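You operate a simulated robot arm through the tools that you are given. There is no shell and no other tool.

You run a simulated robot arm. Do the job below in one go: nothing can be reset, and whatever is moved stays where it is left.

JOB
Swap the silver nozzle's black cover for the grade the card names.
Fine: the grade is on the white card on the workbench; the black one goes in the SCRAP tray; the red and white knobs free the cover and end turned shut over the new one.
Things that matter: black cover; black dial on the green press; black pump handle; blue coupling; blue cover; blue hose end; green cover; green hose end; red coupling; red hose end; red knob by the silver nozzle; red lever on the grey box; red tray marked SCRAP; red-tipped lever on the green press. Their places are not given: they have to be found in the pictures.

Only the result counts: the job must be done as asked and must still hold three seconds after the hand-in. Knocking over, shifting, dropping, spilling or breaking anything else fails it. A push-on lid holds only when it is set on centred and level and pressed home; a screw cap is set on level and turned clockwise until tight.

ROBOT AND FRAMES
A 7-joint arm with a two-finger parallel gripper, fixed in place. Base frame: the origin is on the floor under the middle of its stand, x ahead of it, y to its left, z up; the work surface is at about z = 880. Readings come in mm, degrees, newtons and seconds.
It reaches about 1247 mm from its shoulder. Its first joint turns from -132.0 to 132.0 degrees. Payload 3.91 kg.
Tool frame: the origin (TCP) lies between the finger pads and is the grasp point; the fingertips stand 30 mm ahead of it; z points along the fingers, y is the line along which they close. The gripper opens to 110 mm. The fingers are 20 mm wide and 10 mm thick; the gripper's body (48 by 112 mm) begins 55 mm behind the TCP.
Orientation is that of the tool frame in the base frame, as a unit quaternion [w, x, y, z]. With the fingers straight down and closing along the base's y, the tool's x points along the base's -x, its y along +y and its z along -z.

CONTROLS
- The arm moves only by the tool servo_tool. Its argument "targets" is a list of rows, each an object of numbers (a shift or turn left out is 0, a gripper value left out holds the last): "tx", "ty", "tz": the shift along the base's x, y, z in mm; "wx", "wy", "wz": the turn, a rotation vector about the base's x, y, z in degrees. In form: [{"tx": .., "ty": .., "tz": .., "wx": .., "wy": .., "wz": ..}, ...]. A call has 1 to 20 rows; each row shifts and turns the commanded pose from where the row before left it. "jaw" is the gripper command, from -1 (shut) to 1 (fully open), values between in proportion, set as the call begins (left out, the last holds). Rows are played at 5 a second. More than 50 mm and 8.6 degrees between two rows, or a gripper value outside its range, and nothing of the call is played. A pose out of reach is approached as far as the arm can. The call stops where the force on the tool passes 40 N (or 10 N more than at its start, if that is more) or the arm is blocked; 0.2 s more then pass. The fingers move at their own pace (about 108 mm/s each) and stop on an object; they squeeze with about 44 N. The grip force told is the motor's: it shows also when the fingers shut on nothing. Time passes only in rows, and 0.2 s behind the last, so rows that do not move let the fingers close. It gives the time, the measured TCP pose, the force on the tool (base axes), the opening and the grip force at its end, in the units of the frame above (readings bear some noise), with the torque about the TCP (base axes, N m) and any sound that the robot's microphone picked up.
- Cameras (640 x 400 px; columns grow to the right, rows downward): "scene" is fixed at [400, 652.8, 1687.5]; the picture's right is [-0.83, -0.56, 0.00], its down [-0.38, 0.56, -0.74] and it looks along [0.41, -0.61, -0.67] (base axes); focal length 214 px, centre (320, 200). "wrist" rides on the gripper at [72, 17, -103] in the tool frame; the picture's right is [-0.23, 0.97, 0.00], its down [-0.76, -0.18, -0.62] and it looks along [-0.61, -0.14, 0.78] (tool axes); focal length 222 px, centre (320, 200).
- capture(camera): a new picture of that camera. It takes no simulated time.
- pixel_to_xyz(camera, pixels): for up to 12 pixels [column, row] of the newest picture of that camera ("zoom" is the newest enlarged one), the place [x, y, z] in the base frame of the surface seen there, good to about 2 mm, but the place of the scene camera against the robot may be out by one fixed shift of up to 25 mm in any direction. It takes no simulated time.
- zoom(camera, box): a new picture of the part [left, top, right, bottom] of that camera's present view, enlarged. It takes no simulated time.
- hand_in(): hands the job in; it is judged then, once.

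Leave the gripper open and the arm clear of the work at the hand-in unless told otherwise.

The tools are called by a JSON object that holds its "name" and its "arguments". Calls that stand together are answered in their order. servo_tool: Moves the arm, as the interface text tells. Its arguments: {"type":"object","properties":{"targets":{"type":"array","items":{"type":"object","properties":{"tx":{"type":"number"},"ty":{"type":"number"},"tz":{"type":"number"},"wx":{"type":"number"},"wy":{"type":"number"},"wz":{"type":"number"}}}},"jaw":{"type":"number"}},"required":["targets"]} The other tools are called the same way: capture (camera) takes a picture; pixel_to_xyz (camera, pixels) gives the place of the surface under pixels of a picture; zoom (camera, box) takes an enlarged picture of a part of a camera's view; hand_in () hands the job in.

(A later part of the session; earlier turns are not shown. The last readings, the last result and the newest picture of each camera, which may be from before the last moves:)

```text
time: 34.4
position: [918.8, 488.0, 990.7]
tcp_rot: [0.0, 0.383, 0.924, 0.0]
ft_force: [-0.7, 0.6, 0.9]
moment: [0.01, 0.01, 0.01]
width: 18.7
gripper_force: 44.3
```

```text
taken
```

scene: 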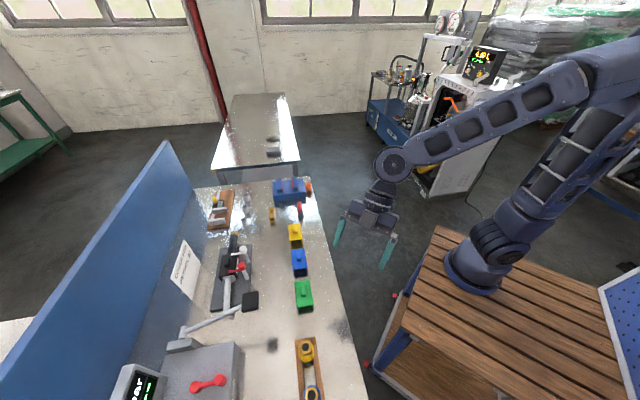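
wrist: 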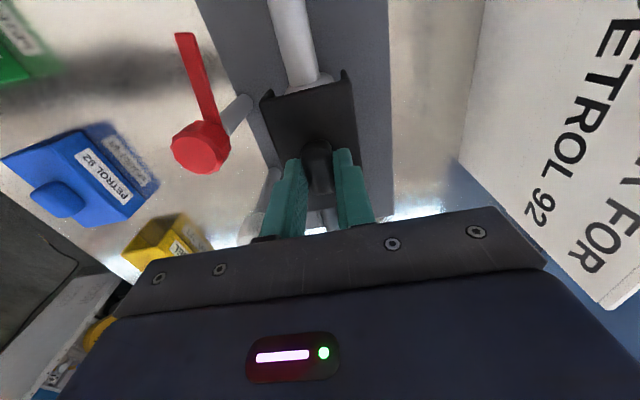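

Handle gripped, 18.7 mm, almost no side force — well centred. I save a zoom of how the cover sits in the grip, to compare later with the blue one.

{"name": "zoom", "arguments": {"camera": "wrist", "box": [240, 60, 400, 160]}}

{"name": "pixel_to_xyz", "arguments": {"camera": "zoom", "pixels": [[88, 150], [425, 60], [130, 300], [465, 300], [275, 130], [320, 330], [270, 340], [370, 330], [60, 200], [480, 200], [230, 60], [320, 60]]}}

```text
4.00 times, centred on (320, 110) of wrist
```

zoom: 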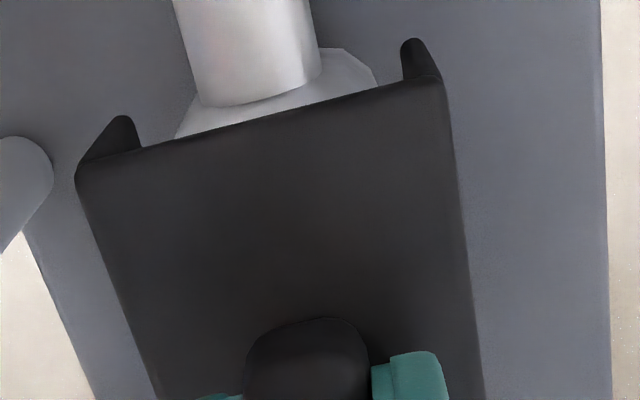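

```text
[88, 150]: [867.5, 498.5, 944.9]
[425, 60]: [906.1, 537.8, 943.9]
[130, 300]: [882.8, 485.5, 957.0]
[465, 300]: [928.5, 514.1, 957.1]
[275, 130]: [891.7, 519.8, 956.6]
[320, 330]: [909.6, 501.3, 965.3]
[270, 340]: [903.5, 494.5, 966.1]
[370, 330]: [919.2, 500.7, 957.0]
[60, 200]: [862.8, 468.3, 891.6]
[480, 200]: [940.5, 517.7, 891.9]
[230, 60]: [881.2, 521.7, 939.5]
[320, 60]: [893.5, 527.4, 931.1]
```

Now I lift the black cover straight up in small steps.

{"name": "servo_tool", "arguments": {"targets": [{"tz": 3}, {"tz": 3}, {"tz": 4}, {}]}}

{"name": "capture", "arguments": {"camera": "wrist"}}

```text
time: 35.4
position: [916.7, 487.7, 1001.2]
tcp_rot: [-0.001, 0.383, 0.924, -0.001]
ft_force: [-1.1, -0.1, -0.6]
moment: [-0.04, 0.0, 0.03]
width: 18.8
gripper_force: 44.2
```

```text
taken
```

wrist: 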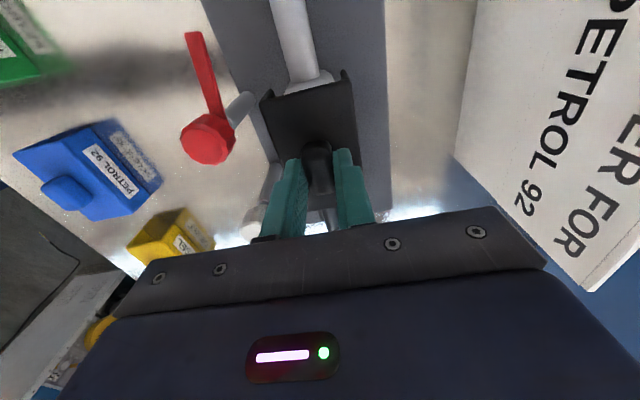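

It came up with the gripper (force ~0). I continue lifting well above everything.

{"name": "servo_tool", "arguments": {"targets": [{"tz": 10}, {"tz": 20}, {"tz": 30}, {"tz": 40}, {"tz": 40}, {"tz": 40}]}}

{"name": "capture", "arguments": {"camera": "wrist"}}

{"name": "capture", "arguments": {"camera": "scene"}}

```text
time: 36.8
position: [918.0, 487.4, 1182.8]
tcp_rot: [0.0, 0.383, 0.924, 0.0]
ft_force: [0.6, -0.8, -1.5]
moment: [0.0, 0.0, -0.01]
width: 19.0
gripper_force: 43.9
```

```text
taken
```

wrist: 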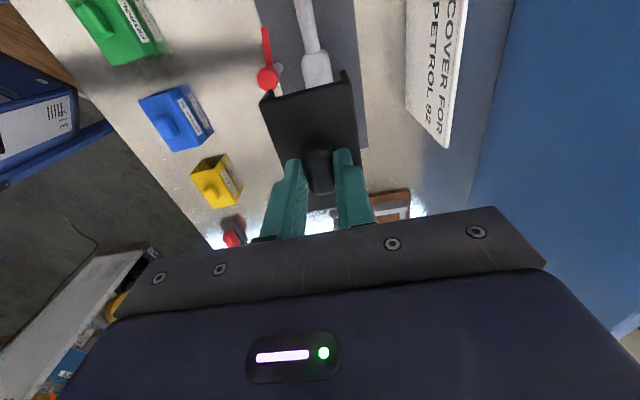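

```text
taken
```

scene: 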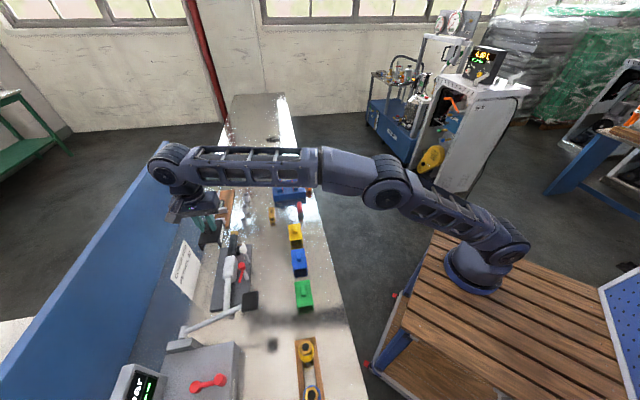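

The black cover is out. I carry it high (z≈1250) toward the SCRAP tray, turning the gripper by 90° on the way, and stop short to look at the tray.

{"name": "servo_tool", "arguments": {"targets": [{"tz": 35}, {"tz": 35}, {"tx": -44, "ty": -12, "wz": 6.4}, {"tx": -44, "ty": -12, "wz": 6.4}, {"tx": -44, "ty": -12, "wz": 6.4}, {"tx": -44, "ty": -12, "wz": 6.4}, {"tx": -44, "ty": -12, "wz": 6.4}, {"tx": -44, "ty": -12, "wz": 6.4}, {"tx": -44, "ty": -12, "wz": 6.4}, {"tx": -44, "ty": 22, "wz": 6.4}, {"tx": -44, "ty": 22, "wz": 6.4}, {"tx": -44, "ty": 22, "wz": 6.4}, {"tx": -44, "ty": 22, "wz": 6.4}, {"tx": -44, "ty": 22, "wz": 6.4}, {"tx": -44, "ty": 22, "wz": 6.4}, {"tx": -44, "ty": 22, "wz": 6.8}, {}]}}

{"name": "capture", "arguments": {"camera": "wrist"}}

{"name": "capture", "arguments": {"camera": "scene"}}

```text
time: 40.4
position: [502.4, 715.7, 1352.6]
tcp_rot: [-0.001, -0.384, 0.923, 0.0]
ft_force: [0.2, 0.3, -0.6]
moment: [0.02, 0.05, 0.0]
width: 18.9
gripper_force: 44.2
out of reach, approached as far as the arm can: row 3, 4, 5, 6, 7, 8, 9, 10
```

```text
taken
```

wrist: 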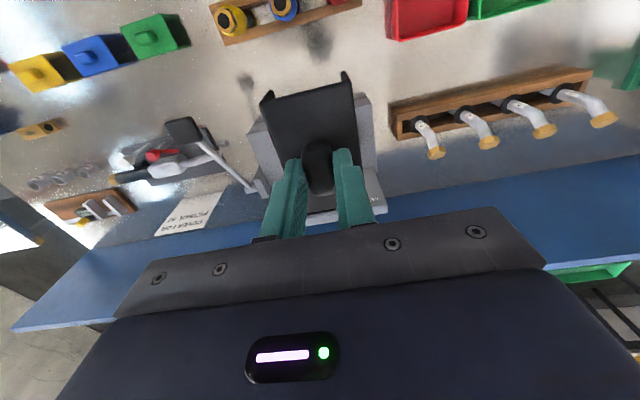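

```text
taken
```

scene: 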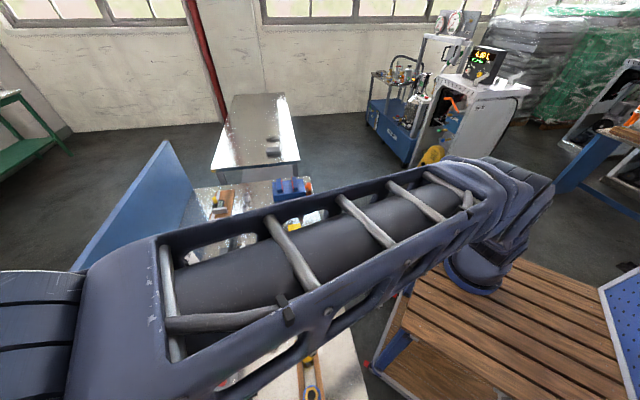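

The arm was diverted (some rows out of reach), ending at (502,716,1352), still holding the cover. I pause one row to check the commanded pose is stable.

{"name": "servo_tool", "arguments": {"targets": [{}]}}

{"name": "zoom", "arguments": {"camera": "wrist", "box": [0, 0, 640, 240]}}

```text
time: 40.8
position: [503.2, 716.7, 1353.7]
tcp_rot: [0.0, -0.383, 0.924, 0.001]
ft_force: [-0.1, 0.1, -1.1]
moment: [-0.01, 0.01, 0.0]
width: 18.8
gripper_force: 43.6
```

```text
1.00 times, centred on (320, 120) of wrist (not enlarged: the box is as wide or as high as the picture)
```

zoom: 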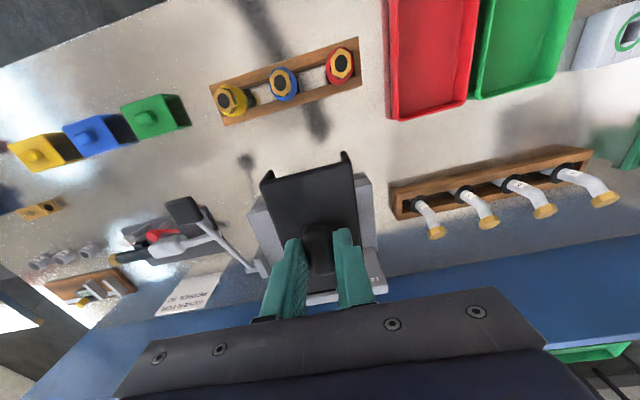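

Stable. The zoom shows the red tray at (430,60) beside the green one. I read its corners.

{"name": "pixel_to_xyz", "arguments": {"camera": "zoom", "pixels": [[392, 117], [466, 102], [388, 5], [475, 5], [432, 60], [415, 30], [450, 80], [410, 90], [400, 60], [465, 50], [425, 5], [430, 100]]}}

{"name": "zoom", "arguments": {"camera": "wrist", "box": [340, -60, 540, 60]}}

```text
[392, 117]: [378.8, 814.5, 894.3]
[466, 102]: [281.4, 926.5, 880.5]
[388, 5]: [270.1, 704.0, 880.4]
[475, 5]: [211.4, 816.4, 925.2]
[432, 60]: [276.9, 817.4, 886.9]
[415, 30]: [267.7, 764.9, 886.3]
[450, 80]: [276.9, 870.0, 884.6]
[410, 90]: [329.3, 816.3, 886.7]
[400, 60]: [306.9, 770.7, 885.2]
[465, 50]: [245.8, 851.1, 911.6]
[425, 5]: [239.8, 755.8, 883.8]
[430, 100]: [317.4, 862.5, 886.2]
```

```text
refused: -60 is not a number from 0 to 400
```

The SCRAP tray interior runs about u −310…−430, v 640…850, floor z≈886, centre ≈(265,788). I move over it in steps at the same height and check.

{"name": "pixel_to_xyz", "arguments": {"camera": "zoom", "pixels": [[150, 115], [145, 118], [92, 130], [80, 134], [300, 120], [345, 110], [263, 180], [350, 155], [265, 160], [115, 130]]}}

{"name": "servo_tool", "arguments": {"targets": [{"tx": -30, "ty": 9}, {"tx": -30, "ty": 9}]}}

```text
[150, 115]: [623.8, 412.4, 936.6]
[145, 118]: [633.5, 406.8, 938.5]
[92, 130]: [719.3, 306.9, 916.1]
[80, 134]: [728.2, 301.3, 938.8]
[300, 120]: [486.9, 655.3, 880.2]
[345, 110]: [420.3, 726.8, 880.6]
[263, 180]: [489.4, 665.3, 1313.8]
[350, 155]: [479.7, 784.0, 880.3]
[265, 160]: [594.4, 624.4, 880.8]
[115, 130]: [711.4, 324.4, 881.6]
```

```text
time: 41.4
position: [442.6, 734.3, 1351.1]
tcp_rot: [0.0, -0.383, 0.924, 0.0]
ft_force: [0.6, -0.2, 0.5]
moment: [0.01, 0.01, 0.02]
width: 18.7
gripper_force: 43.8
```

{"name": "servo_tool", "arguments": {"targets": [{"tx": -35.5, "ty": 10.7}, {"tx": -35.5, "ty": 10.7}, {"tx": -35.5, "ty": 10.7}, {"tx": -35.5, "ty": 10.7}, {"tx": -35.5, "ty": 10.7}, {}]}}

{"name": "capture", "arguments": {"camera": "wrist"}}

```text
time: 42.8
position: [264.9, 787.9, 1350.9]
tcp_rot: [0.001, -0.383, 0.924, 0.0]
ft_force: [0.2, -0.1, -0.8]
moment: [0.03, 0.01, 0.02]
width: 18.8
gripper_force: 44.0
```

```text
taken
```

wrist: 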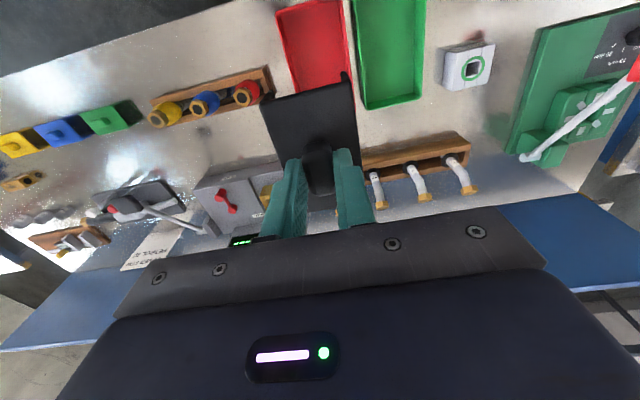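

The tray is just below/behind the cover in the picture. I read its rim corners again.

{"name": "zoom", "arguments": {"camera": "wrist", "box": [240, 0, 400, 100]}}

{"name": "pixel_to_xyz", "arguments": {"camera": "wrist", "pixels": [[277, 12], [343, 4], [352, 60], [289, 85], [315, 40], [290, 30], [340, 40], [310, 8], [325, 70], [283, 40], [347, 30]]}}

```text
4.00 times, centred on (320, 50) of wrist
```

zoom: 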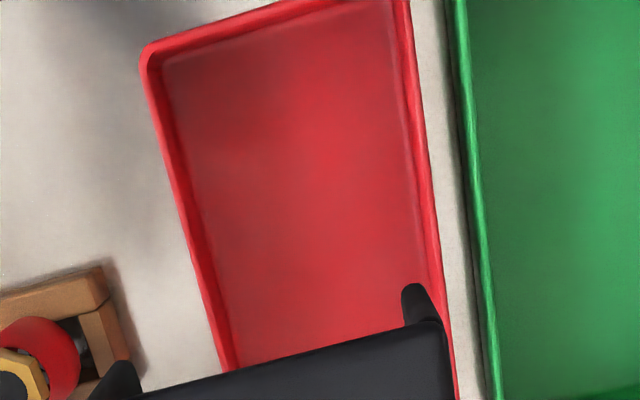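

```text
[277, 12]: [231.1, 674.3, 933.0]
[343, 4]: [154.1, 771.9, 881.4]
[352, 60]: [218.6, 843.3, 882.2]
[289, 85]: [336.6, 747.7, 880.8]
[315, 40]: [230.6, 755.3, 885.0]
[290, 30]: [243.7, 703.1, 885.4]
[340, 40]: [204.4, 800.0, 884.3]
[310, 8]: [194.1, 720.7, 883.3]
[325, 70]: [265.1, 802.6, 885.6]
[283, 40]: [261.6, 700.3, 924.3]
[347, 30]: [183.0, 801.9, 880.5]
```

Cover lines up with the tray (tray centre u≈−371, v≈745). I descend most of the way.

{"name": "servo_tool", "arguments": {"targets": [{"tz": -45}, {"tz": -45}, {"tz": -45}, {"tz": -45}, {"tz": -45}, {"tz": -45}, {"tz": -45}, {"tz": -40}, {}]}}

{"name": "capture", "arguments": {"camera": "wrist"}}

```text
time: 44.8
position: [262.9, 786.6, 996.3]
tcp_rot: [-0.001, -0.383, 0.924, 0.0]
ft_force: [-0.6, 0.4, -1.0]
moment: [0.03, -0.02, 0.0]
width: 19.1
gripper_force: 44.1
```

```text
taken
```

wrist: 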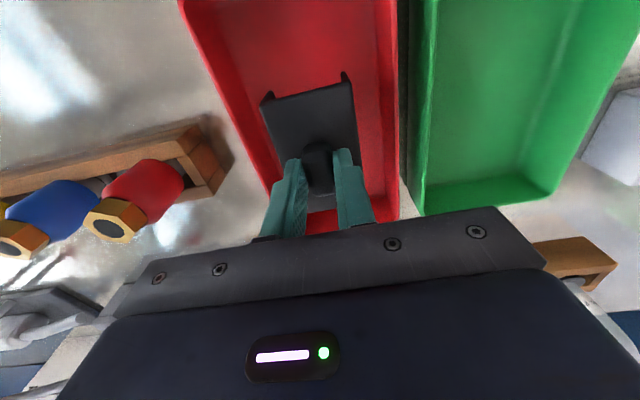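

The cover is within the tray walls. I lower gently to the floor.

{"name": "servo_tool", "arguments": {"targets": [{"tz": -15}, {"tz": -10}, {"tz": -6}, {"tz": -3}, {}]}}

{"name": "servo_tool", "arguments": {"targets": [{"tz": -1.5}, {"tz": -1.5}, {}]}}

```text
time: 46.0
position: [263.4, 788.2, 962.9]
tcp_rot: [0.0, -0.383, 0.924, 0.0]
ft_force: [-0.6, 0.4, 0.1]
moment: [0.03, -0.01, 0.0]
width: 19.0
gripper_force: 43.6
```

```text
time: 46.8
position: [263.6, 785.3, 959.3]
tcp_rot: [0.0, -0.383, 0.924, 0.0]
ft_force: [0.2, -0.2, -0.7]
moment: [0.03, -0.01, -0.02]
width: 19.0
gripper_force: 44.1
```

{"name": "servo_tool", "arguments": {"targets": [{"tz": -1}, {"tz": -1}, {"tz": -1}, {}]}}

```text
time: 47.8
position: [263.3, 785.0, 955.7]
tcp_rot: [0.0, -0.382, 0.924, 0.0]
ft_force: [0.2, 0.4, 0.0]
moment: [-0.02, -0.01, 0.01]
width: 18.7
gripper_force: 43.7
```

{"name": "servo_tool", "arguments": {"targets": [{"tz": -1}, {"tz": -1}, {}]}}

{"name": "capture", "arguments": {"camera": "wrist"}}

```text
time: 48.6
position: [262.8, 785.9, 955.0]
tcp_rot: [0.0, -0.383, 0.924, 0.0]
ft_force: [-0.7, -2.2, 2.5]
moment: [0.0, -0.07, -0.03]
width: 19.1
gripper_force: 44.0
```

```text
taken
```

wrist: 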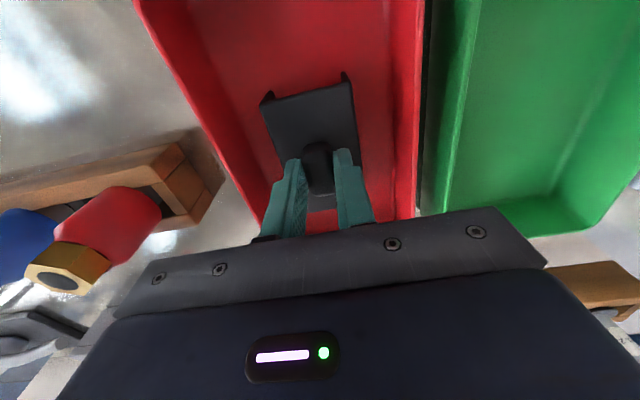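

A light contact (2.5 N) shows. One more half-millimetre, then I open the gripper slightly and rise.

{"name": "servo_tool", "arguments": {"targets": [{"tz": -0.6}, {}]}}

```text
time: 49.2
position: [262.7, 785.5, 955.6]
tcp_rot: [0.001, -0.383, 0.924, 0.0]
ft_force: [1.1, 2.9, 12.1]
moment: [-0.01, 0.0, 0.02]
width: 18.9
gripper_force: 43.6
```

Firm contact with the tray floor (12 N). I open to ~50 mm and rise.

{"name": "servo_tool", "arguments": {"jaw": -0.1, "targets": [{"tz": 0.5}, {}, {}, {"tz": 10}, {"tz": 25}, {"tz": 40}, {"tz": 45}, {"tz": 45}]}}

{"name": "capture", "arguments": {"camera": "wrist"}}

```text
time: 51.0
position: [265.1, 785.2, 1120.3]
tcp_rot: [0.001, -0.382, 0.924, 0.0]
ft_force: [0.7, 0.5, -0.5]
moment: [-0.04, 0.04, -0.01]
width: 49.4
gripper_force: 0.1
```

```text
taken
```

wrist: 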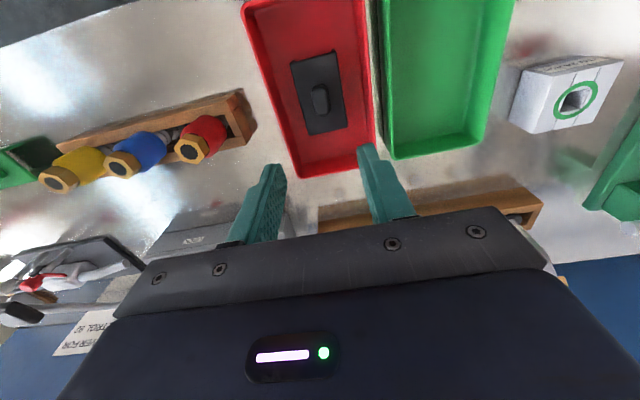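

The black cover sits upright in the SCRAP tray. Next I rise and go to the blue cover in short calls, turning back to yaw −45°.

{"name": "servo_tool", "arguments": {"targets": [{"tz": 45}, {"tz": 45}, {"tx": 30, "ty": -32, "wz": -6}, {"tx": 30, "ty": -32, "wz": -6}, {"tx": 30, "ty": -32, "wz": -6}, {"tx": 30, "ty": -32, "wz": -6}]}}

```text
time: 52.4
position: [382.4, 657.0, 1207.5]
tcp_rot: [0.0, -0.182, 0.983, 0.0]
ft_force: [0.2, 0.8, 0.2]
moment: [-0.04, -0.02, 0.01]
width: 49.5
gripper_force: 0.1
```

{"name": "servo_tool", "arguments": {"targets": [{"tx": 30, "ty": -32, "wz": -6}, {"tx": 30, "ty": -32, "wz": -6}, {"tx": 30, "ty": -32, "wz": -6}, {"tx": 30, "ty": -32, "wz": -6}]}}

```text
time: 53.4
position: [504.1, 531.0, 1210.7]
tcp_rot: [0.0, 0.026, 1.0, 0.001]
ft_force: [-0.4, 0.2, 0.5]
moment: [-0.03, -0.02, -0.01]
width: 49.4
gripper_force: 0.1
```

{"name": "servo_tool", "arguments": {"targets": [{"tx": 30, "ty": -32, "wz": -6}, {"tx": 30, "ty": -32, "wz": -6}, {"tx": 30, "ty": -32, "wz": -6}, {"tx": 30, "ty": -32, "wz": -6}]}}

```text
time: 54.4
position: [623.7, 401.9, 1210.0]
tcp_rot: [0.0, 0.234, 0.972, 0.001]
ft_force: [0.6, 0.4, 0.2]
moment: [-0.02, -0.03, -0.01]
width: 49.5
gripper_force: 0.0
```

{"name": "servo_tool", "arguments": {"targets": [{"tx": 33, "ty": -32, "wz": -6}, {"tx": 33, "ty": -32, "wz": -6}, {"tx": 33, "ty": -32, "wz": -6}, {"tz": -40}, {"tz": -40}, {}]}}

{"name": "capture", "arguments": {"camera": "wrist"}}

```text
time: 55.8
position: [722.3, 306.5, 1130.0]
tcp_rot: [0.0, 0.383, 0.924, 0.0]
ft_force: [-0.1, 0.4, 0.2]
moment: [0.01, 0.0, 0.0]
width: 49.4
gripper_force: 0.1
```

```text
taken
```

wrist: 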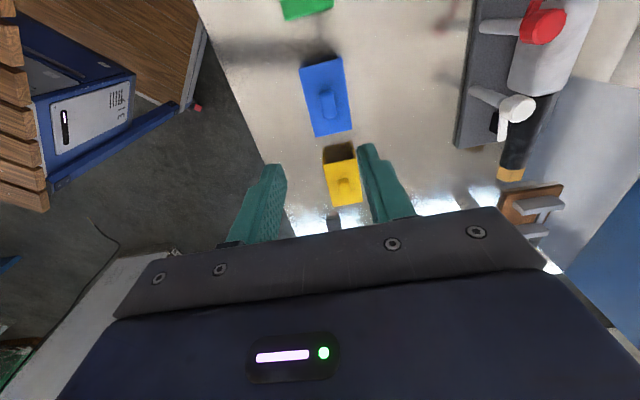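

Blue cover at (328,95). I zoom and read its corners and handle.

{"name": "zoom", "arguments": {"camera": "wrist", "box": [270, 40, 390, 150]}}

```text
3.64 times, centred on (330, 95) of wrist
```

zoom: 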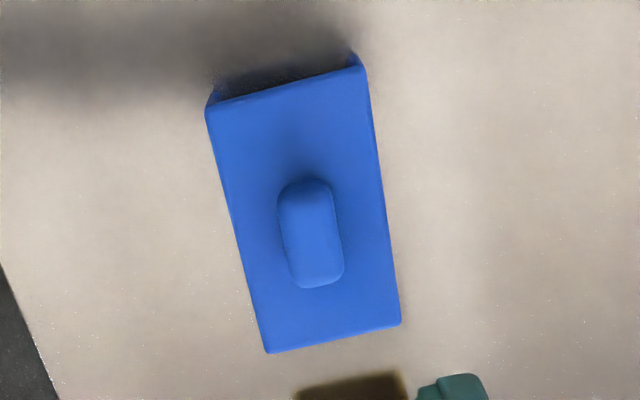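

{"name": "pixel_to_xyz", "arguments": {"camera": "zoom", "pixels": [[211, 108], [362, 72], [397, 321], [270, 347], [310, 235], [285, 230], [340, 230], [305, 190], [320, 280], [290, 100], [240, 235], [385, 220]]}}

{"name": "pixel_to_xyz", "arguments": {"camera": "zoom", "pixels": [[211, 108], [362, 72], [397, 321], [270, 347], [213, 113], [359, 77], [393, 318], [272, 343], [295, 195], [325, 190], [300, 278], [338, 272]]}}

```text
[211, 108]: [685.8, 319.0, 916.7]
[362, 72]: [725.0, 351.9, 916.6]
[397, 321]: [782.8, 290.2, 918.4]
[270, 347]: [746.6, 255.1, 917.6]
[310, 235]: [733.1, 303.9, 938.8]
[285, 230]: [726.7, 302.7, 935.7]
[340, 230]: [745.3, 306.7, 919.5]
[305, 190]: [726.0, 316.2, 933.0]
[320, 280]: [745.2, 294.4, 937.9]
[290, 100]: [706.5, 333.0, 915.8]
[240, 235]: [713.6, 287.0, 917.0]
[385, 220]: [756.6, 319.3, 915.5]
```

```text
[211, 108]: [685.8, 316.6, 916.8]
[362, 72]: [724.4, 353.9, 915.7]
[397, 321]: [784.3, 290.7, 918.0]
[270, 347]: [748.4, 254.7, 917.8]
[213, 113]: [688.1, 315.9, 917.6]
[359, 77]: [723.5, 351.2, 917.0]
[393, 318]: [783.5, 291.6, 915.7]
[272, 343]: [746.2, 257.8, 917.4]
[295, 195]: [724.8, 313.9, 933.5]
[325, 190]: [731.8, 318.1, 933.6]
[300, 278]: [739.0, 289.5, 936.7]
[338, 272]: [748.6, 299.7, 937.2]
```

Blue cover centre ≈(735.3,303.9), top z≈917, aligned with the bench within a degree. I align over it and lower to the same relative height as the earlier black view, to compare.

{"name": "servo_tool", "arguments": {"targets": [{"tx": 13.2, "ty": -2.8}, {"tz": -40}, {"tz": -40}, {}]}}

{"name": "servo_tool", "arguments": {"targets": [{}]}}

{"name": "capture", "arguments": {"camera": "wrist"}}

{"name": "zoom", "arguments": {"camera": "wrist", "box": [240, 40, 400, 200]}}

```text
time: 56.8
position: [733.2, 305.0, 1048.1]
tcp_rot: [0.0, 0.383, 0.924, 0.0]
ft_force: [-0.8, -0.2, -0.5]
moment: [0.02, -0.02, 0.04]
width: 49.7
gripper_force: 0.1
```

```text
time: 57.2
position: [733.7, 304.6, 1048.1]
tcp_rot: [0.0, 0.383, 0.924, -0.001]
ft_force: [0.1, 1.3, 0.0]
moment: [-0.03, -0.01, 0.0]
width: 49.5
gripper_force: 0.1
```

```text
taken
```

wrist: 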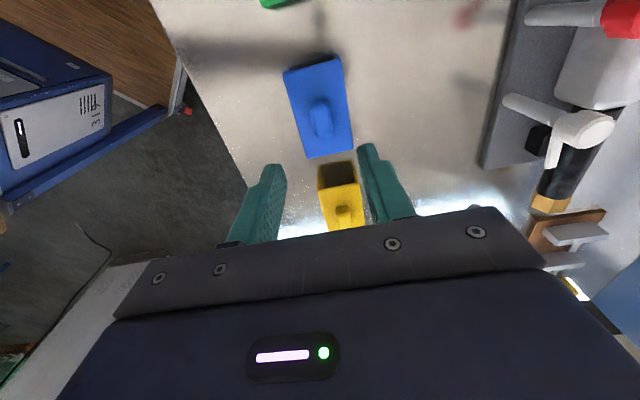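

```text
2.50 times, centred on (320, 120) of wrist
```

zoom: 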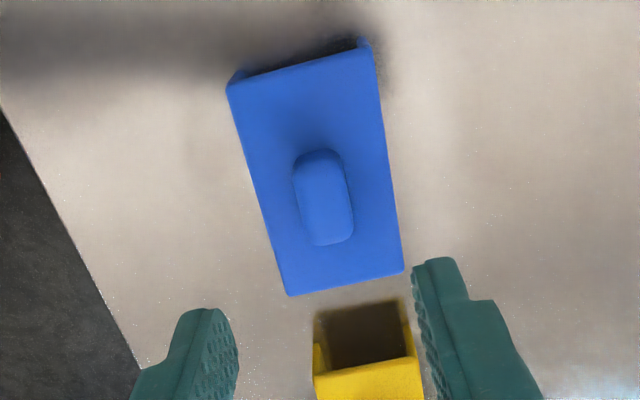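

Very similar to the black's view; the blue appears ~6 zoom px further down (+u ≈ 2 mm). I check with corner readings.

{"name": "pixel_to_xyz", "arguments": {"camera": "zoom", "pixels": [[233, 91], [364, 51], [399, 267], [292, 290], [236, 95], [361, 56], [395, 263], [294, 286], [325, 200], [315, 165], [330, 238], [345, 205]]}}

{"name": "pixel_to_xyz", "arguments": {"camera": "zoom", "pixels": [[233, 91], [364, 51], [399, 267], [292, 290], [236, 95], [361, 56], [395, 263], [294, 286], [300, 195], [310, 160], [318, 238], [352, 205]]}}

```text
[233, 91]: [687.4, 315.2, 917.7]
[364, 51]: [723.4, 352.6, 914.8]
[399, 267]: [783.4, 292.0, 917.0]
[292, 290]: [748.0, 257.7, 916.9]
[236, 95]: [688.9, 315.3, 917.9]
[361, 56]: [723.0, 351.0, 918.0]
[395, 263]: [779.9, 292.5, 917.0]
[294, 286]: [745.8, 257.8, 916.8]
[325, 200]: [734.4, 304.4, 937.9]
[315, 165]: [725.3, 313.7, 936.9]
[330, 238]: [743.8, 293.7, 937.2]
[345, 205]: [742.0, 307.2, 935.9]
```

```text
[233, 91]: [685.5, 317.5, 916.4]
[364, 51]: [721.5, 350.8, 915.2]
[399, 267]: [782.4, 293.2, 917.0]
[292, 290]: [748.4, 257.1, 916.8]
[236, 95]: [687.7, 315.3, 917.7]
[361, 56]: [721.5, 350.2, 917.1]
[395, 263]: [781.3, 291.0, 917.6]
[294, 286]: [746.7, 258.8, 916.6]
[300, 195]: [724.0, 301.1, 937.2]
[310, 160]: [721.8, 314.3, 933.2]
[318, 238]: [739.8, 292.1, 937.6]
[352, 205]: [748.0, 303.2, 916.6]
```

Blue's centre is u≈304.4, v≈734.7, consistent with moving +1.7 mm in u and +0.8 in v. I do that, descend to TCP z≈951 and close on the handle.

{"name": "servo_tool", "arguments": {"targets": [{"tx": 1.8, "ty": -0.6}, {"tz": -40}, {"tz": -30}, {"tz": -18}, {"tz": -8.8}, {}]}}

{"name": "servo_tool", "arguments": {"targets": [{}]}}

{"name": "capture", "arguments": {"camera": "wrist"}}

{"name": "zoom", "arguments": {"camera": "wrist", "box": [240, 60, 400, 160]}}

```text
time: 58.6
position: [737.8, 301.4, 952.1]
tcp_rot: [0.0, 0.382, 0.924, 0.0]
ft_force: [-0.4, 0.2, -0.1]
moment: [-0.01, 0.02, 0.02]
width: 49.3
gripper_force: 0.0
```

```text
time: 59.0
position: [738.1, 301.0, 953.2]
tcp_rot: [-0.001, 0.382, 0.924, 0.0]
ft_force: [-0.2, 0.7, -0.1]
moment: [0.02, -0.01, -0.01]
width: 49.4
gripper_force: 0.1
```

```text
taken
```

wrist: 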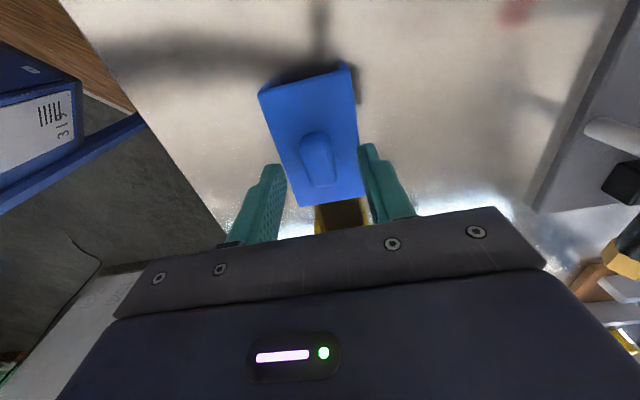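

```text
4.00 times, centred on (320, 110) of wrist
```

zoom: 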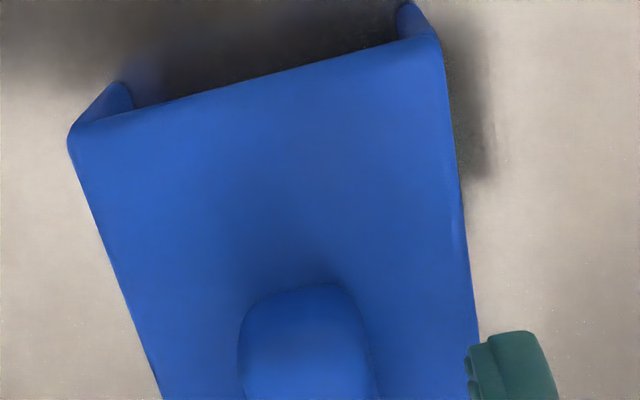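

The view shows the blue cover's edge higher in the picture than the black's reference (corner (72,140) vs (78,170)): the arm drifted ~4–5 mm in +u during the descent. I correct −4.1 mm in u before closing and compare again.

{"name": "servo_tool", "arguments": {"targets": [{"tx": -2.9, "ty": 2.9}, {}]}}

{"name": "capture", "arguments": {"camera": "wrist"}}

{"name": "zoom", "arguments": {"camera": "wrist", "box": [240, 60, 400, 160]}}

```text
time: 59.6
position: [734.9, 304.6, 952.1]
tcp_rot: [0.0, 0.382, 0.924, 0.0]
ft_force: [-0.2, 0.2, -0.2]
moment: [0.03, 0.01, -0.07]
width: 49.3
gripper_force: 0.1
```

```text
taken
```

wrist: 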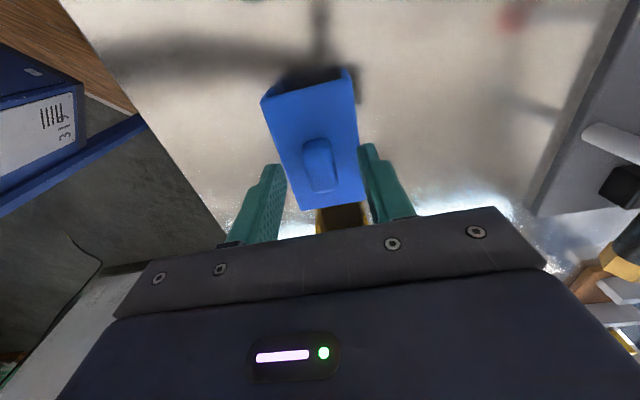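

```text
4.00 times, centred on (320, 110) of wrist
```

zoom: 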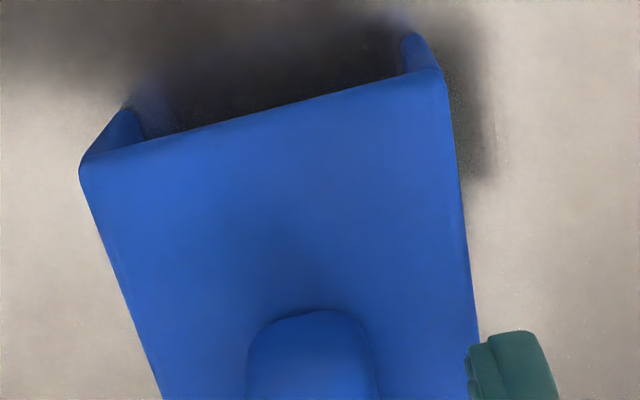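

Nearly matching the reference now (left (80,168) vs (78,170), right (443,73) vs (443,80)); ~1 mm more in −u, then I close on the handle.

{"name": "servo_tool", "arguments": {"targets": [{"tx": -0.6, "ty": 0.6}, {}]}}

{"name": "servo_tool", "arguments": {"jaw": -1, "targets": [{}, {}, {}]}}

{"name": "capture", "arguments": {"camera": "wrist"}}

{"name": "zoom", "arguments": {"camera": "wrist", "box": [240, 60, 400, 160]}}

```text
time: 60.2
position: [733.5, 305.3, 952.5]
tcp_rot: [0.0, 0.383, 0.924, 0.001]
ft_force: [0.9, -0.5, -0.5]
moment: [0.01, -0.02, -0.02]
width: 49.5
gripper_force: 0.0
```

```text
time: 61.0
position: [734.0, 306.1, 953.2]
tcp_rot: [0.0, 0.383, 0.924, 0.0]
ft_force: [-1.0, 0.6, 0.6]
moment: [0.01, -0.02, 0.01]
width: 18.8
gripper_force: 44.8
```

```text
taken
```

wrist: 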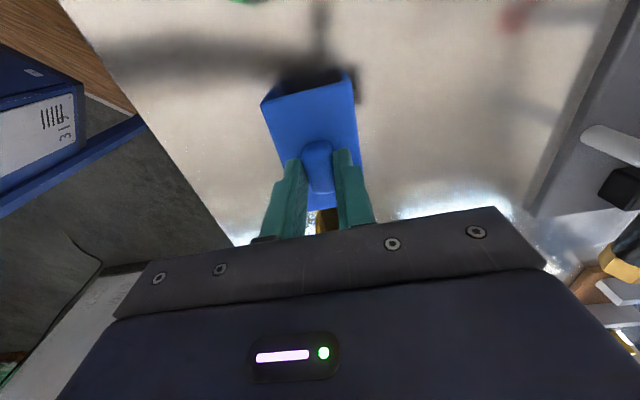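

```text
4.00 times, centred on (320, 110) of wrist
```

zoom: 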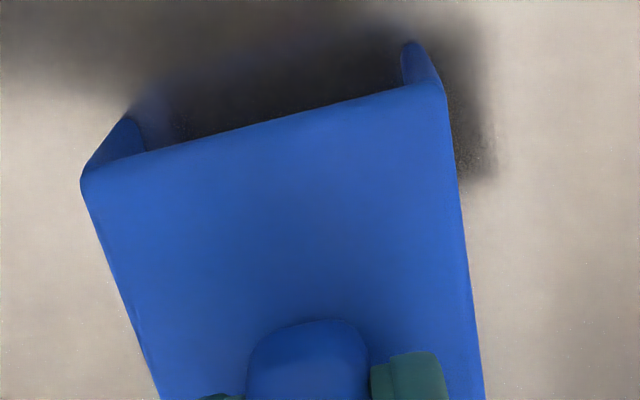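

Gripped at 18.8 mm; the cover sits in the jaws almost exactly as the black did (≈0.6 mm more toward +u). I lift it straight up and check it comes along.

{"name": "servo_tool", "arguments": {"targets": [{"tz": 4}, {"tz": 10}, {"tz": 20}, {"tz": 40}, {"tz": 40}, {"tz": 45}, {}]}}

{"name": "capture", "arguments": {"camera": "wrist"}}

```text
time: 62.6
position: [734.0, 306.3, 1111.1]
tcp_rot: [-0.001, 0.383, 0.924, 0.0]
ft_force: [-0.3, 0.3, -1.3]
moment: [0.0, -0.01, 0.01]
width: 19.0
gripper_force: 44.1
```

```text
taken
```

wrist: 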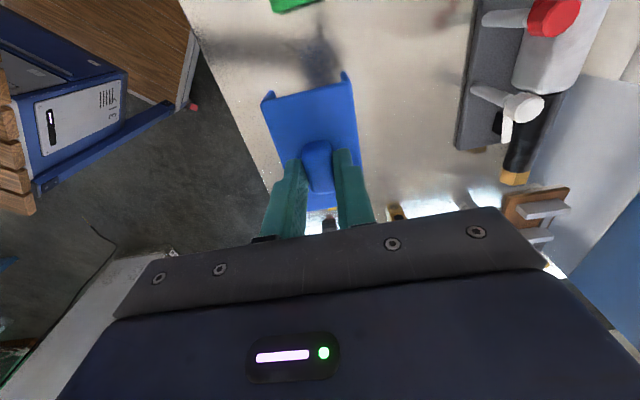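

The blue cover is up. I carry it across above the knobs (cover bottom ~1040) to over the nozzle.

{"name": "servo_tool", "arguments": {"targets": [{"tx": 30.7, "ty": 30.3}, {"tx": 30.7, "ty": 30.3}, {"tx": 30.7, "ty": 30.3}, {"tx": 30.7, "ty": 30.3}, {"tx": 30.7, "ty": 30.3}, {"tx": 30.7, "ty": 30.3}, {}]}}

{"name": "servo_tool", "arguments": {"targets": [{}]}}

{"name": "capture", "arguments": {"camera": "wrist"}}

```text
time: 64.2
position: [919.0, 486.9, 1112.1]
tcp_rot: [0.0, 0.383, 0.924, 0.0]
ft_force: [0.1, 0.2, -0.3]
moment: [-0.01, -0.01, -0.03]
width: 18.8
gripper_force: 43.5
```

```text
time: 64.6
position: [919.3, 486.3, 1112.2]
tcp_rot: [0.0, 0.383, 0.924, 0.0]
ft_force: [-0.2, 1.0, 0.0]
moment: [0.05, 0.03, -0.01]
width: 18.9
gripper_force: 44.2
```

```text
taken
```

wrist: 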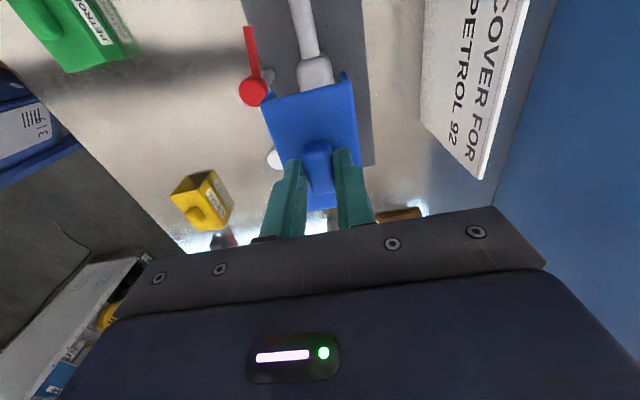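

I correct by (−1.0,+1.8) and lower to TCP z≈1040 (cover bottom just above the nozzle top).

{"name": "servo_tool", "arguments": {"targets": [{"tx": -1.0, "ty": 1.8}, {"tz": -40}, {"tz": -32}, {}]}}

{"name": "servo_tool", "arguments": {"targets": [{}]}}

{"name": "servo_tool", "arguments": {"targets": [{}]}}

{"name": "capture", "arguments": {"camera": "wrist"}}

{"name": "zoom", "arguments": {"camera": "wrist", "box": [220, 0, 400, 160]}}

```text
time: 65.6
position: [917.9, 488.9, 1039.0]
tcp_rot: [0.0, 0.383, 0.924, 0.0]
ft_force: [0.2, 0.8, -1.1]
moment: [0.03, 0.01, 0.01]
width: 19.1
gripper_force: 44.6
```

```text
time: 66.0
position: [919.2, 488.8, 1037.5]
tcp_rot: [0.0, 0.383, 0.924, 0.0]
ft_force: [0.5, 0.5, -1.2]
moment: [0.0, 0.03, -0.05]
width: 18.7
gripper_force: 44.8
```

```text
time: 66.4
position: [918.7, 490.5, 1038.0]
tcp_rot: [0.0, 0.383, 0.924, 0.001]
ft_force: [-0.5, 0.5, -0.9]
moment: [-0.03, 0.0, -0.02]
width: 19.1
gripper_force: 44.5
```

```text
taken
```

wrist: 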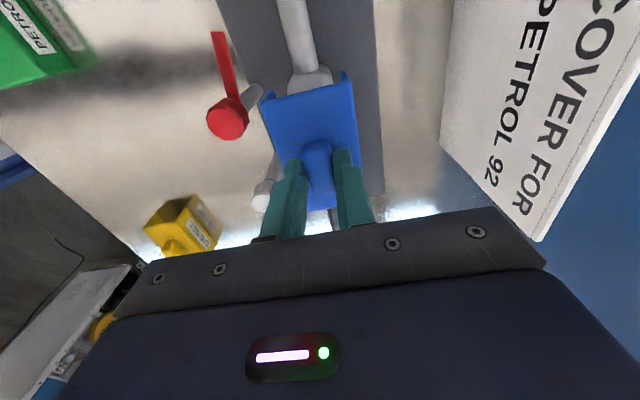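

```text
2.50 times, centred on (310, 80) of wrist
```

zoom: 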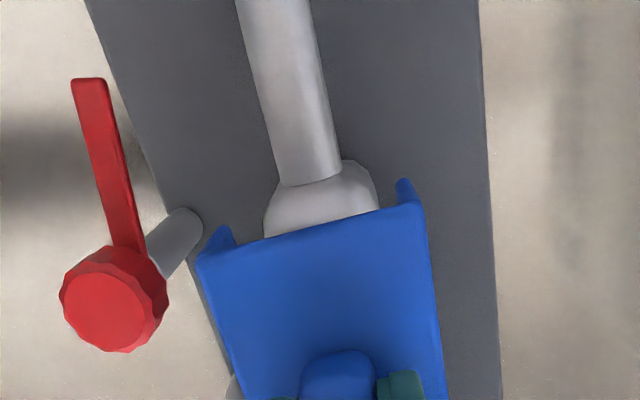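

I take a few more readings to average out the noise before going down.

{"name": "servo_tool", "arguments": {"targets": [{}]}}

{"name": "servo_tool", "arguments": {"targets": [{}]}}

{"name": "servo_tool", "arguments": {"targets": [{}]}}

{"name": "servo_tool", "arguments": {"targets": [{}]}}

```text
time: 66.8
position: [919.2, 489.3, 1037.0]
tcp_rot: [0.0, 0.383, 0.924, -0.001]
ft_force: [-0.4, -1.0, -0.9]
moment: [-0.01, 0.0, 0.03]
width: 18.9
gripper_force: 43.9
```

```text
time: 67.2
position: [918.9, 489.3, 1038.4]
tcp_rot: [0.0, 0.383, 0.924, 0.0]
ft_force: [0.2, -0.3, -1.6]
moment: [0.0, 0.02, -0.01]
width: 18.7
gripper_force: 44.1
```

```text
time: 67.6
position: [918.6, 488.7, 1037.4]
tcp_rot: [0.0, 0.382, 0.924, 0.001]
ft_force: [1.5, 0.1, -1.0]
moment: [0.01, -0.02, -0.03]
width: 18.8
gripper_force: 43.6
```

```text
time: 68.0
position: [918.6, 488.9, 1036.9]
tcp_rot: [0.0, 0.382, 0.924, 0.0]
ft_force: [-0.1, 0.3, 0.2]
moment: [-0.02, 0.0, 0.03]
width: 18.5
gripper_force: 44.0
```

Averaged pose (918.7,489.2,1037.6) vs wanted (918.2,488.7). I nudge by (−0.4,−0.4) and lower in small steps, watching force.

{"name": "servo_tool", "arguments": {"targets": [{"tx": -0.4, "ty": -0.4}, {"tz": -5}, {"tz": -5}, {"tz": -4}, {}]}}

{"name": "servo_tool", "arguments": {"targets": [{}]}}

{"name": "capture", "arguments": {"camera": "wrist"}}

{"name": "zoom", "arguments": {"camera": "wrist", "box": [220, 0, 400, 160]}}

```text
time: 69.2
position: [915.3, 489.7, 1024.6]
tcp_rot: [0.0, 0.383, 0.924, 0.001]
ft_force: [-0.7, 0.5, -0.7]
moment: [-0.02, -0.01, -0.04]
width: 19.0
gripper_force: 44.0
```

```text
time: 69.6
position: [916.8, 490.2, 1025.5]
tcp_rot: [0.0, 0.383, 0.924, 0.0]
ft_force: [-0.2, 0.5, -0.5]
moment: [-0.01, -0.01, -0.02]
width: 19.2
gripper_force: 44.3
```

```text
taken
```

wrist: 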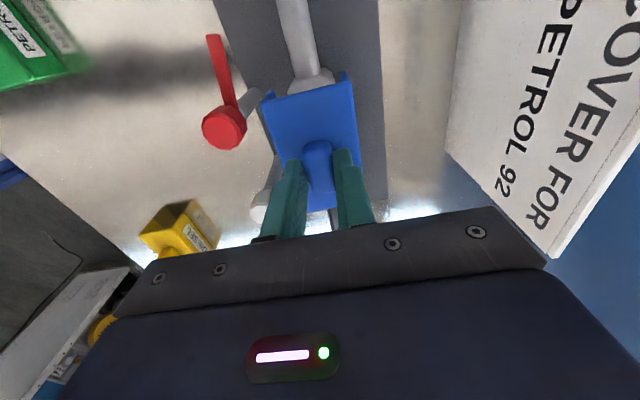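

```text
2.50 times, centred on (310, 80) of wrist
```

zoom: 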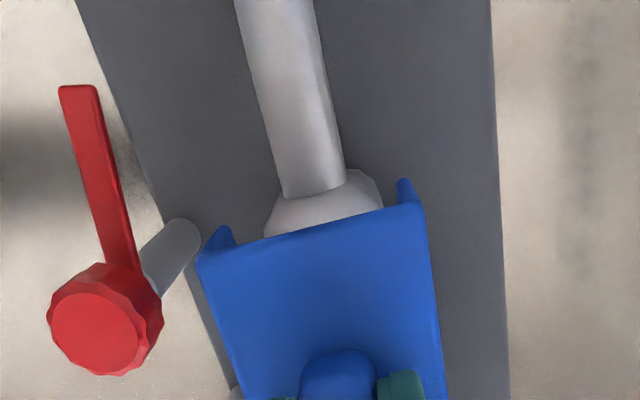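

The arm drifted to about (916,490) while lowering; I correct +1.7/−1.7 and re-read several times.

{"name": "servo_tool", "arguments": {"targets": [{"tx": 1.6, "ty": -1.4}, {}]}}

{"name": "servo_tool", "arguments": {"targets": [{}]}}

{"name": "servo_tool", "arguments": {"targets": [{}]}}

{"name": "servo_tool", "arguments": {"targets": [{}]}}

```text
time: 70.2
position: [918.4, 487.2, 1025.3]
tcp_rot: [0.0, 0.383, 0.924, 0.0]
ft_force: [0.4, -0.3, 0.1]
moment: [0.03, 0.02, -0.01]
width: 19.1
gripper_force: 43.7
```

```text
time: 70.6
position: [919.7, 487.9, 1024.3]
tcp_rot: [0.0, 0.383, 0.924, 0.0]
ft_force: [0.5, -0.2, -0.9]
moment: [-0.01, 0.02, 0.03]
width: 19.0
gripper_force: 44.1
```

```text
time: 71.0
position: [918.1, 487.9, 1025.1]
tcp_rot: [0.0, 0.383, 0.924, -0.001]
ft_force: [0.2, -0.3, 0.0]
moment: [0.02, -0.02, 0.02]
width: 18.6
gripper_force: 43.9
```

```text
time: 71.4
position: [919.0, 486.3, 1025.0]
tcp_rot: [0.0, 0.383, 0.924, 0.0]
ft_force: [-0.7, 0.2, -1.1]
moment: [-0.01, 0.01, -0.01]
width: 18.9
gripper_force: 43.8
```

{"name": "servo_tool", "arguments": {"targets": [{"tx": -0.5, "ty": 0.8}, {"tz": -4}, {"tz": -4}, {"tz": -4}, {}]}}

{"name": "servo_tool", "arguments": {"targets": [{}]}}

{"name": "servo_tool", "arguments": {"targets": [{}]}}

{"name": "capture", "arguments": {"camera": "wrist"}}

{"name": "zoom", "arguments": {"camera": "wrist", "box": [220, 0, 400, 160]}}

```text
time: 72.6
position: [917.0, 488.5, 1014.3]
tcp_rot: [0.0, 0.383, 0.924, 0.0]
ft_force: [-1.3, -0.5, -0.3]
moment: [0.02, -0.01, -0.01]
width: 18.8
gripper_force: 44.1
```

```text
time: 73.0
position: [917.3, 488.4, 1013.5]
tcp_rot: [0.0, 0.383, 0.924, 0.0]
ft_force: [-0.6, -0.2, 0.1]
moment: [-0.02, 0.0, 0.01]
width: 19.1
gripper_force: 44.0
```

```text
time: 73.4
position: [918.4, 487.5, 1014.3]
tcp_rot: [0.0, 0.383, 0.924, 0.0]
ft_force: [0.2, 0.6, 0.0]
moment: [-0.01, -0.02, -0.03]
width: 18.9
gripper_force: 44.0
```

```text
taken
```

wrist: 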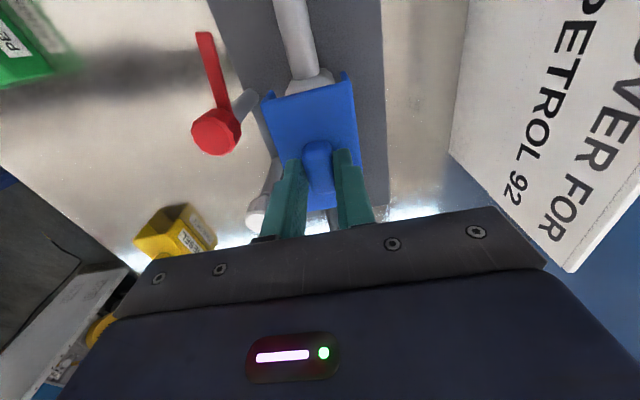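

```text
2.50 times, centred on (310, 80) of wrist
```

zoom: 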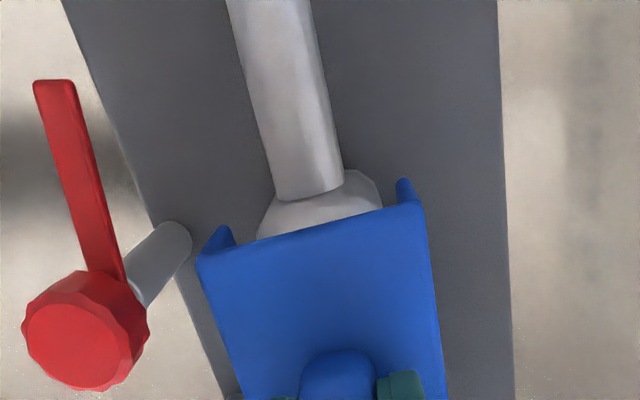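

No contact force, and the body sits centred between the cover's walls in the picture. I continue down.

{"name": "servo_tool", "arguments": {"targets": [{"tx": 0.2, "ty": 0.3, "tz": -3}, {"tz": -3}, {"tz": -3}, {}]}}

{"name": "servo_tool", "arguments": {"targets": [{}]}}

{"name": "servo_tool", "arguments": {"targets": [{}]}}

```text
time: 74.4
position: [917.3, 488.9, 1005.1]
tcp_rot: [0.0, 0.383, 0.924, -0.001]
ft_force: [-0.5, 0.0, -0.5]
moment: [-0.03, -0.03, 0.0]
width: 18.8
gripper_force: 43.9
```

```text
time: 74.8
position: [918.0, 489.8, 1004.7]
tcp_rot: [0.0, 0.383, 0.924, 0.0]
ft_force: [-0.2, 0.7, -1.0]
moment: [-0.01, 0.03, 0.04]
width: 18.8
gripper_force: 44.2
```

```text
time: 75.2
position: [917.0, 488.6, 1006.2]
tcp_rot: [0.0, 0.382, 0.924, 0.0]
ft_force: [0.5, -1.2, -0.5]
moment: [-0.03, 0.03, 0.03]
width: 18.9
gripper_force: 44.0
```

{"name": "servo_tool", "arguments": {"targets": [{"tx": 0.5, "ty": -0.5, "tz": -3}, {"tz": -3}, {"tz": -2}, {}]}}

{"name": "servo_tool", "arguments": {"targets": [{}]}}

{"name": "servo_tool", "arguments": {"targets": [{}]}}

{"name": "capture", "arguments": {"camera": "wrist"}}

{"name": "zoom", "arguments": {"camera": "wrist", "box": [240, 60, 400, 160]}}

```text
time: 76.2
position: [917.7, 488.6, 996.4]
tcp_rot: [-0.001, 0.382, 0.924, 0.001]
ft_force: [-0.2, 0.0, -1.5]
moment: [0.02, -0.01, 0.01]
width: 18.7
gripper_force: 44.0
```

```text
time: 76.6
position: [917.9, 487.5, 996.6]
tcp_rot: [0.001, 0.382, 0.924, -0.001]
ft_force: [0.6, 0.6, -0.3]
moment: [-0.01, 0.03, -0.01]
width: 19.2
gripper_force: 44.4
```

```text
time: 77.0
position: [918.1, 489.2, 996.6]
tcp_rot: [0.0, 0.383, 0.924, 0.0]
ft_force: [0.0, 0.1, -0.6]
moment: [-0.01, 0.0, -0.01]
width: 18.9
gripper_force: 44.2
```

```text
taken
```

wrist: 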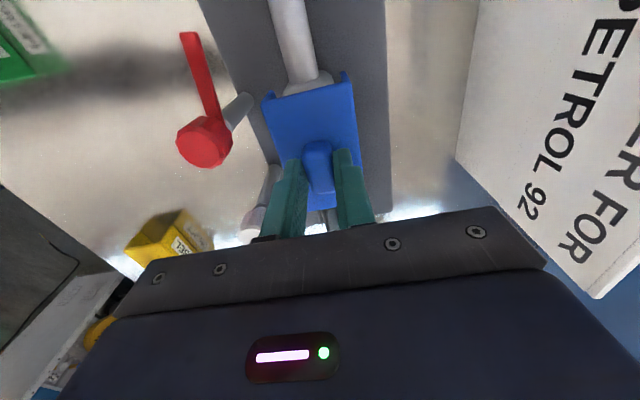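

```text
4.00 times, centred on (320, 110) of wrist
```

zoom: 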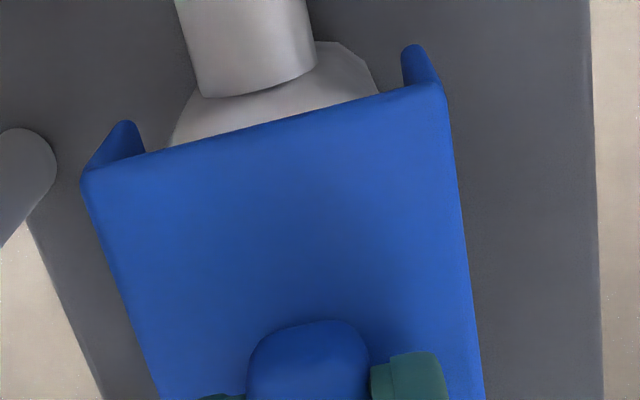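

Everything matches the reference view. I lower the last few mm and look for the seating force.

{"name": "servo_tool", "arguments": {"targets": [{"tz": -1}, {"tz": -1}, {"tz": -1}, {}]}}

{"name": "servo_tool", "arguments": {"targets": [{}]}}

```text
time: 78.0
position: [919.1, 488.6, 994.2]
tcp_rot: [0.0, 0.382, 0.924, 0.0]
ft_force: [-0.3, -0.4, -0.1]
moment: [0.04, -0.01, 0.0]
width: 18.8
gripper_force: 44.1
```

```text
time: 78.4
position: [919.8, 489.0, 993.1]
tcp_rot: [0.001, 0.383, 0.924, 0.0]
ft_force: [-0.8, 0.1, -1.5]
moment: [-0.01, 0.04, -0.04]
width: 18.8
gripper_force: 44.2
```

{"name": "servo_tool", "arguments": {"targets": [{"tx": -0.4, "tz": -0.7}, {"tz": -0.7}, {}]}}

{"name": "servo_tool", "arguments": {"targets": [{}]}}

```text
time: 79.2
position: [919.1, 487.8, 993.0]
tcp_rot: [0.001, 0.382, 0.924, 0.001]
ft_force: [5.4, 3.1, 8.7]
moment: [0.05, -0.13, -0.01]
width: 19.0
gripper_force: 44.4
```

```text
time: 79.6
position: [917.8, 487.8, 993.1]
tcp_rot: [0.0, 0.383, 0.924, 0.001]
ft_force: [6.6, 2.5, 12.2]
moment: [0.03, -0.17, -0.01]
width: 19.0
gripper_force: 44.5
```

Contact at z≈993 with 12 N. I relax the side force slightly and press on.

{"name": "servo_tool", "arguments": {"targets": [{"tx": 0.3, "ty": 0.15, "tz": -0.6}, {}]}}

{"name": "servo_tool", "arguments": {"targets": [{"tz": -0.6}, {}]}}

```text
time: 80.2
position: [918.7, 488.4, 993.1]
tcp_rot: [0.0, 0.382, 0.924, 0.001]
ft_force: [2.9, 4.5, 23.0]
moment: [0.09, -0.05, -0.01]
width: 18.8
gripper_force: 43.9
```

```text
time: 80.8
position: [917.2, 487.2, 992.8]
tcp_rot: [0.001, 0.383, 0.924, 0.0]
ft_force: [5.4, 3.1, 30.7]
moment: [0.07, -0.12, -0.01]
width: 18.8
gripper_force: 44.3
```

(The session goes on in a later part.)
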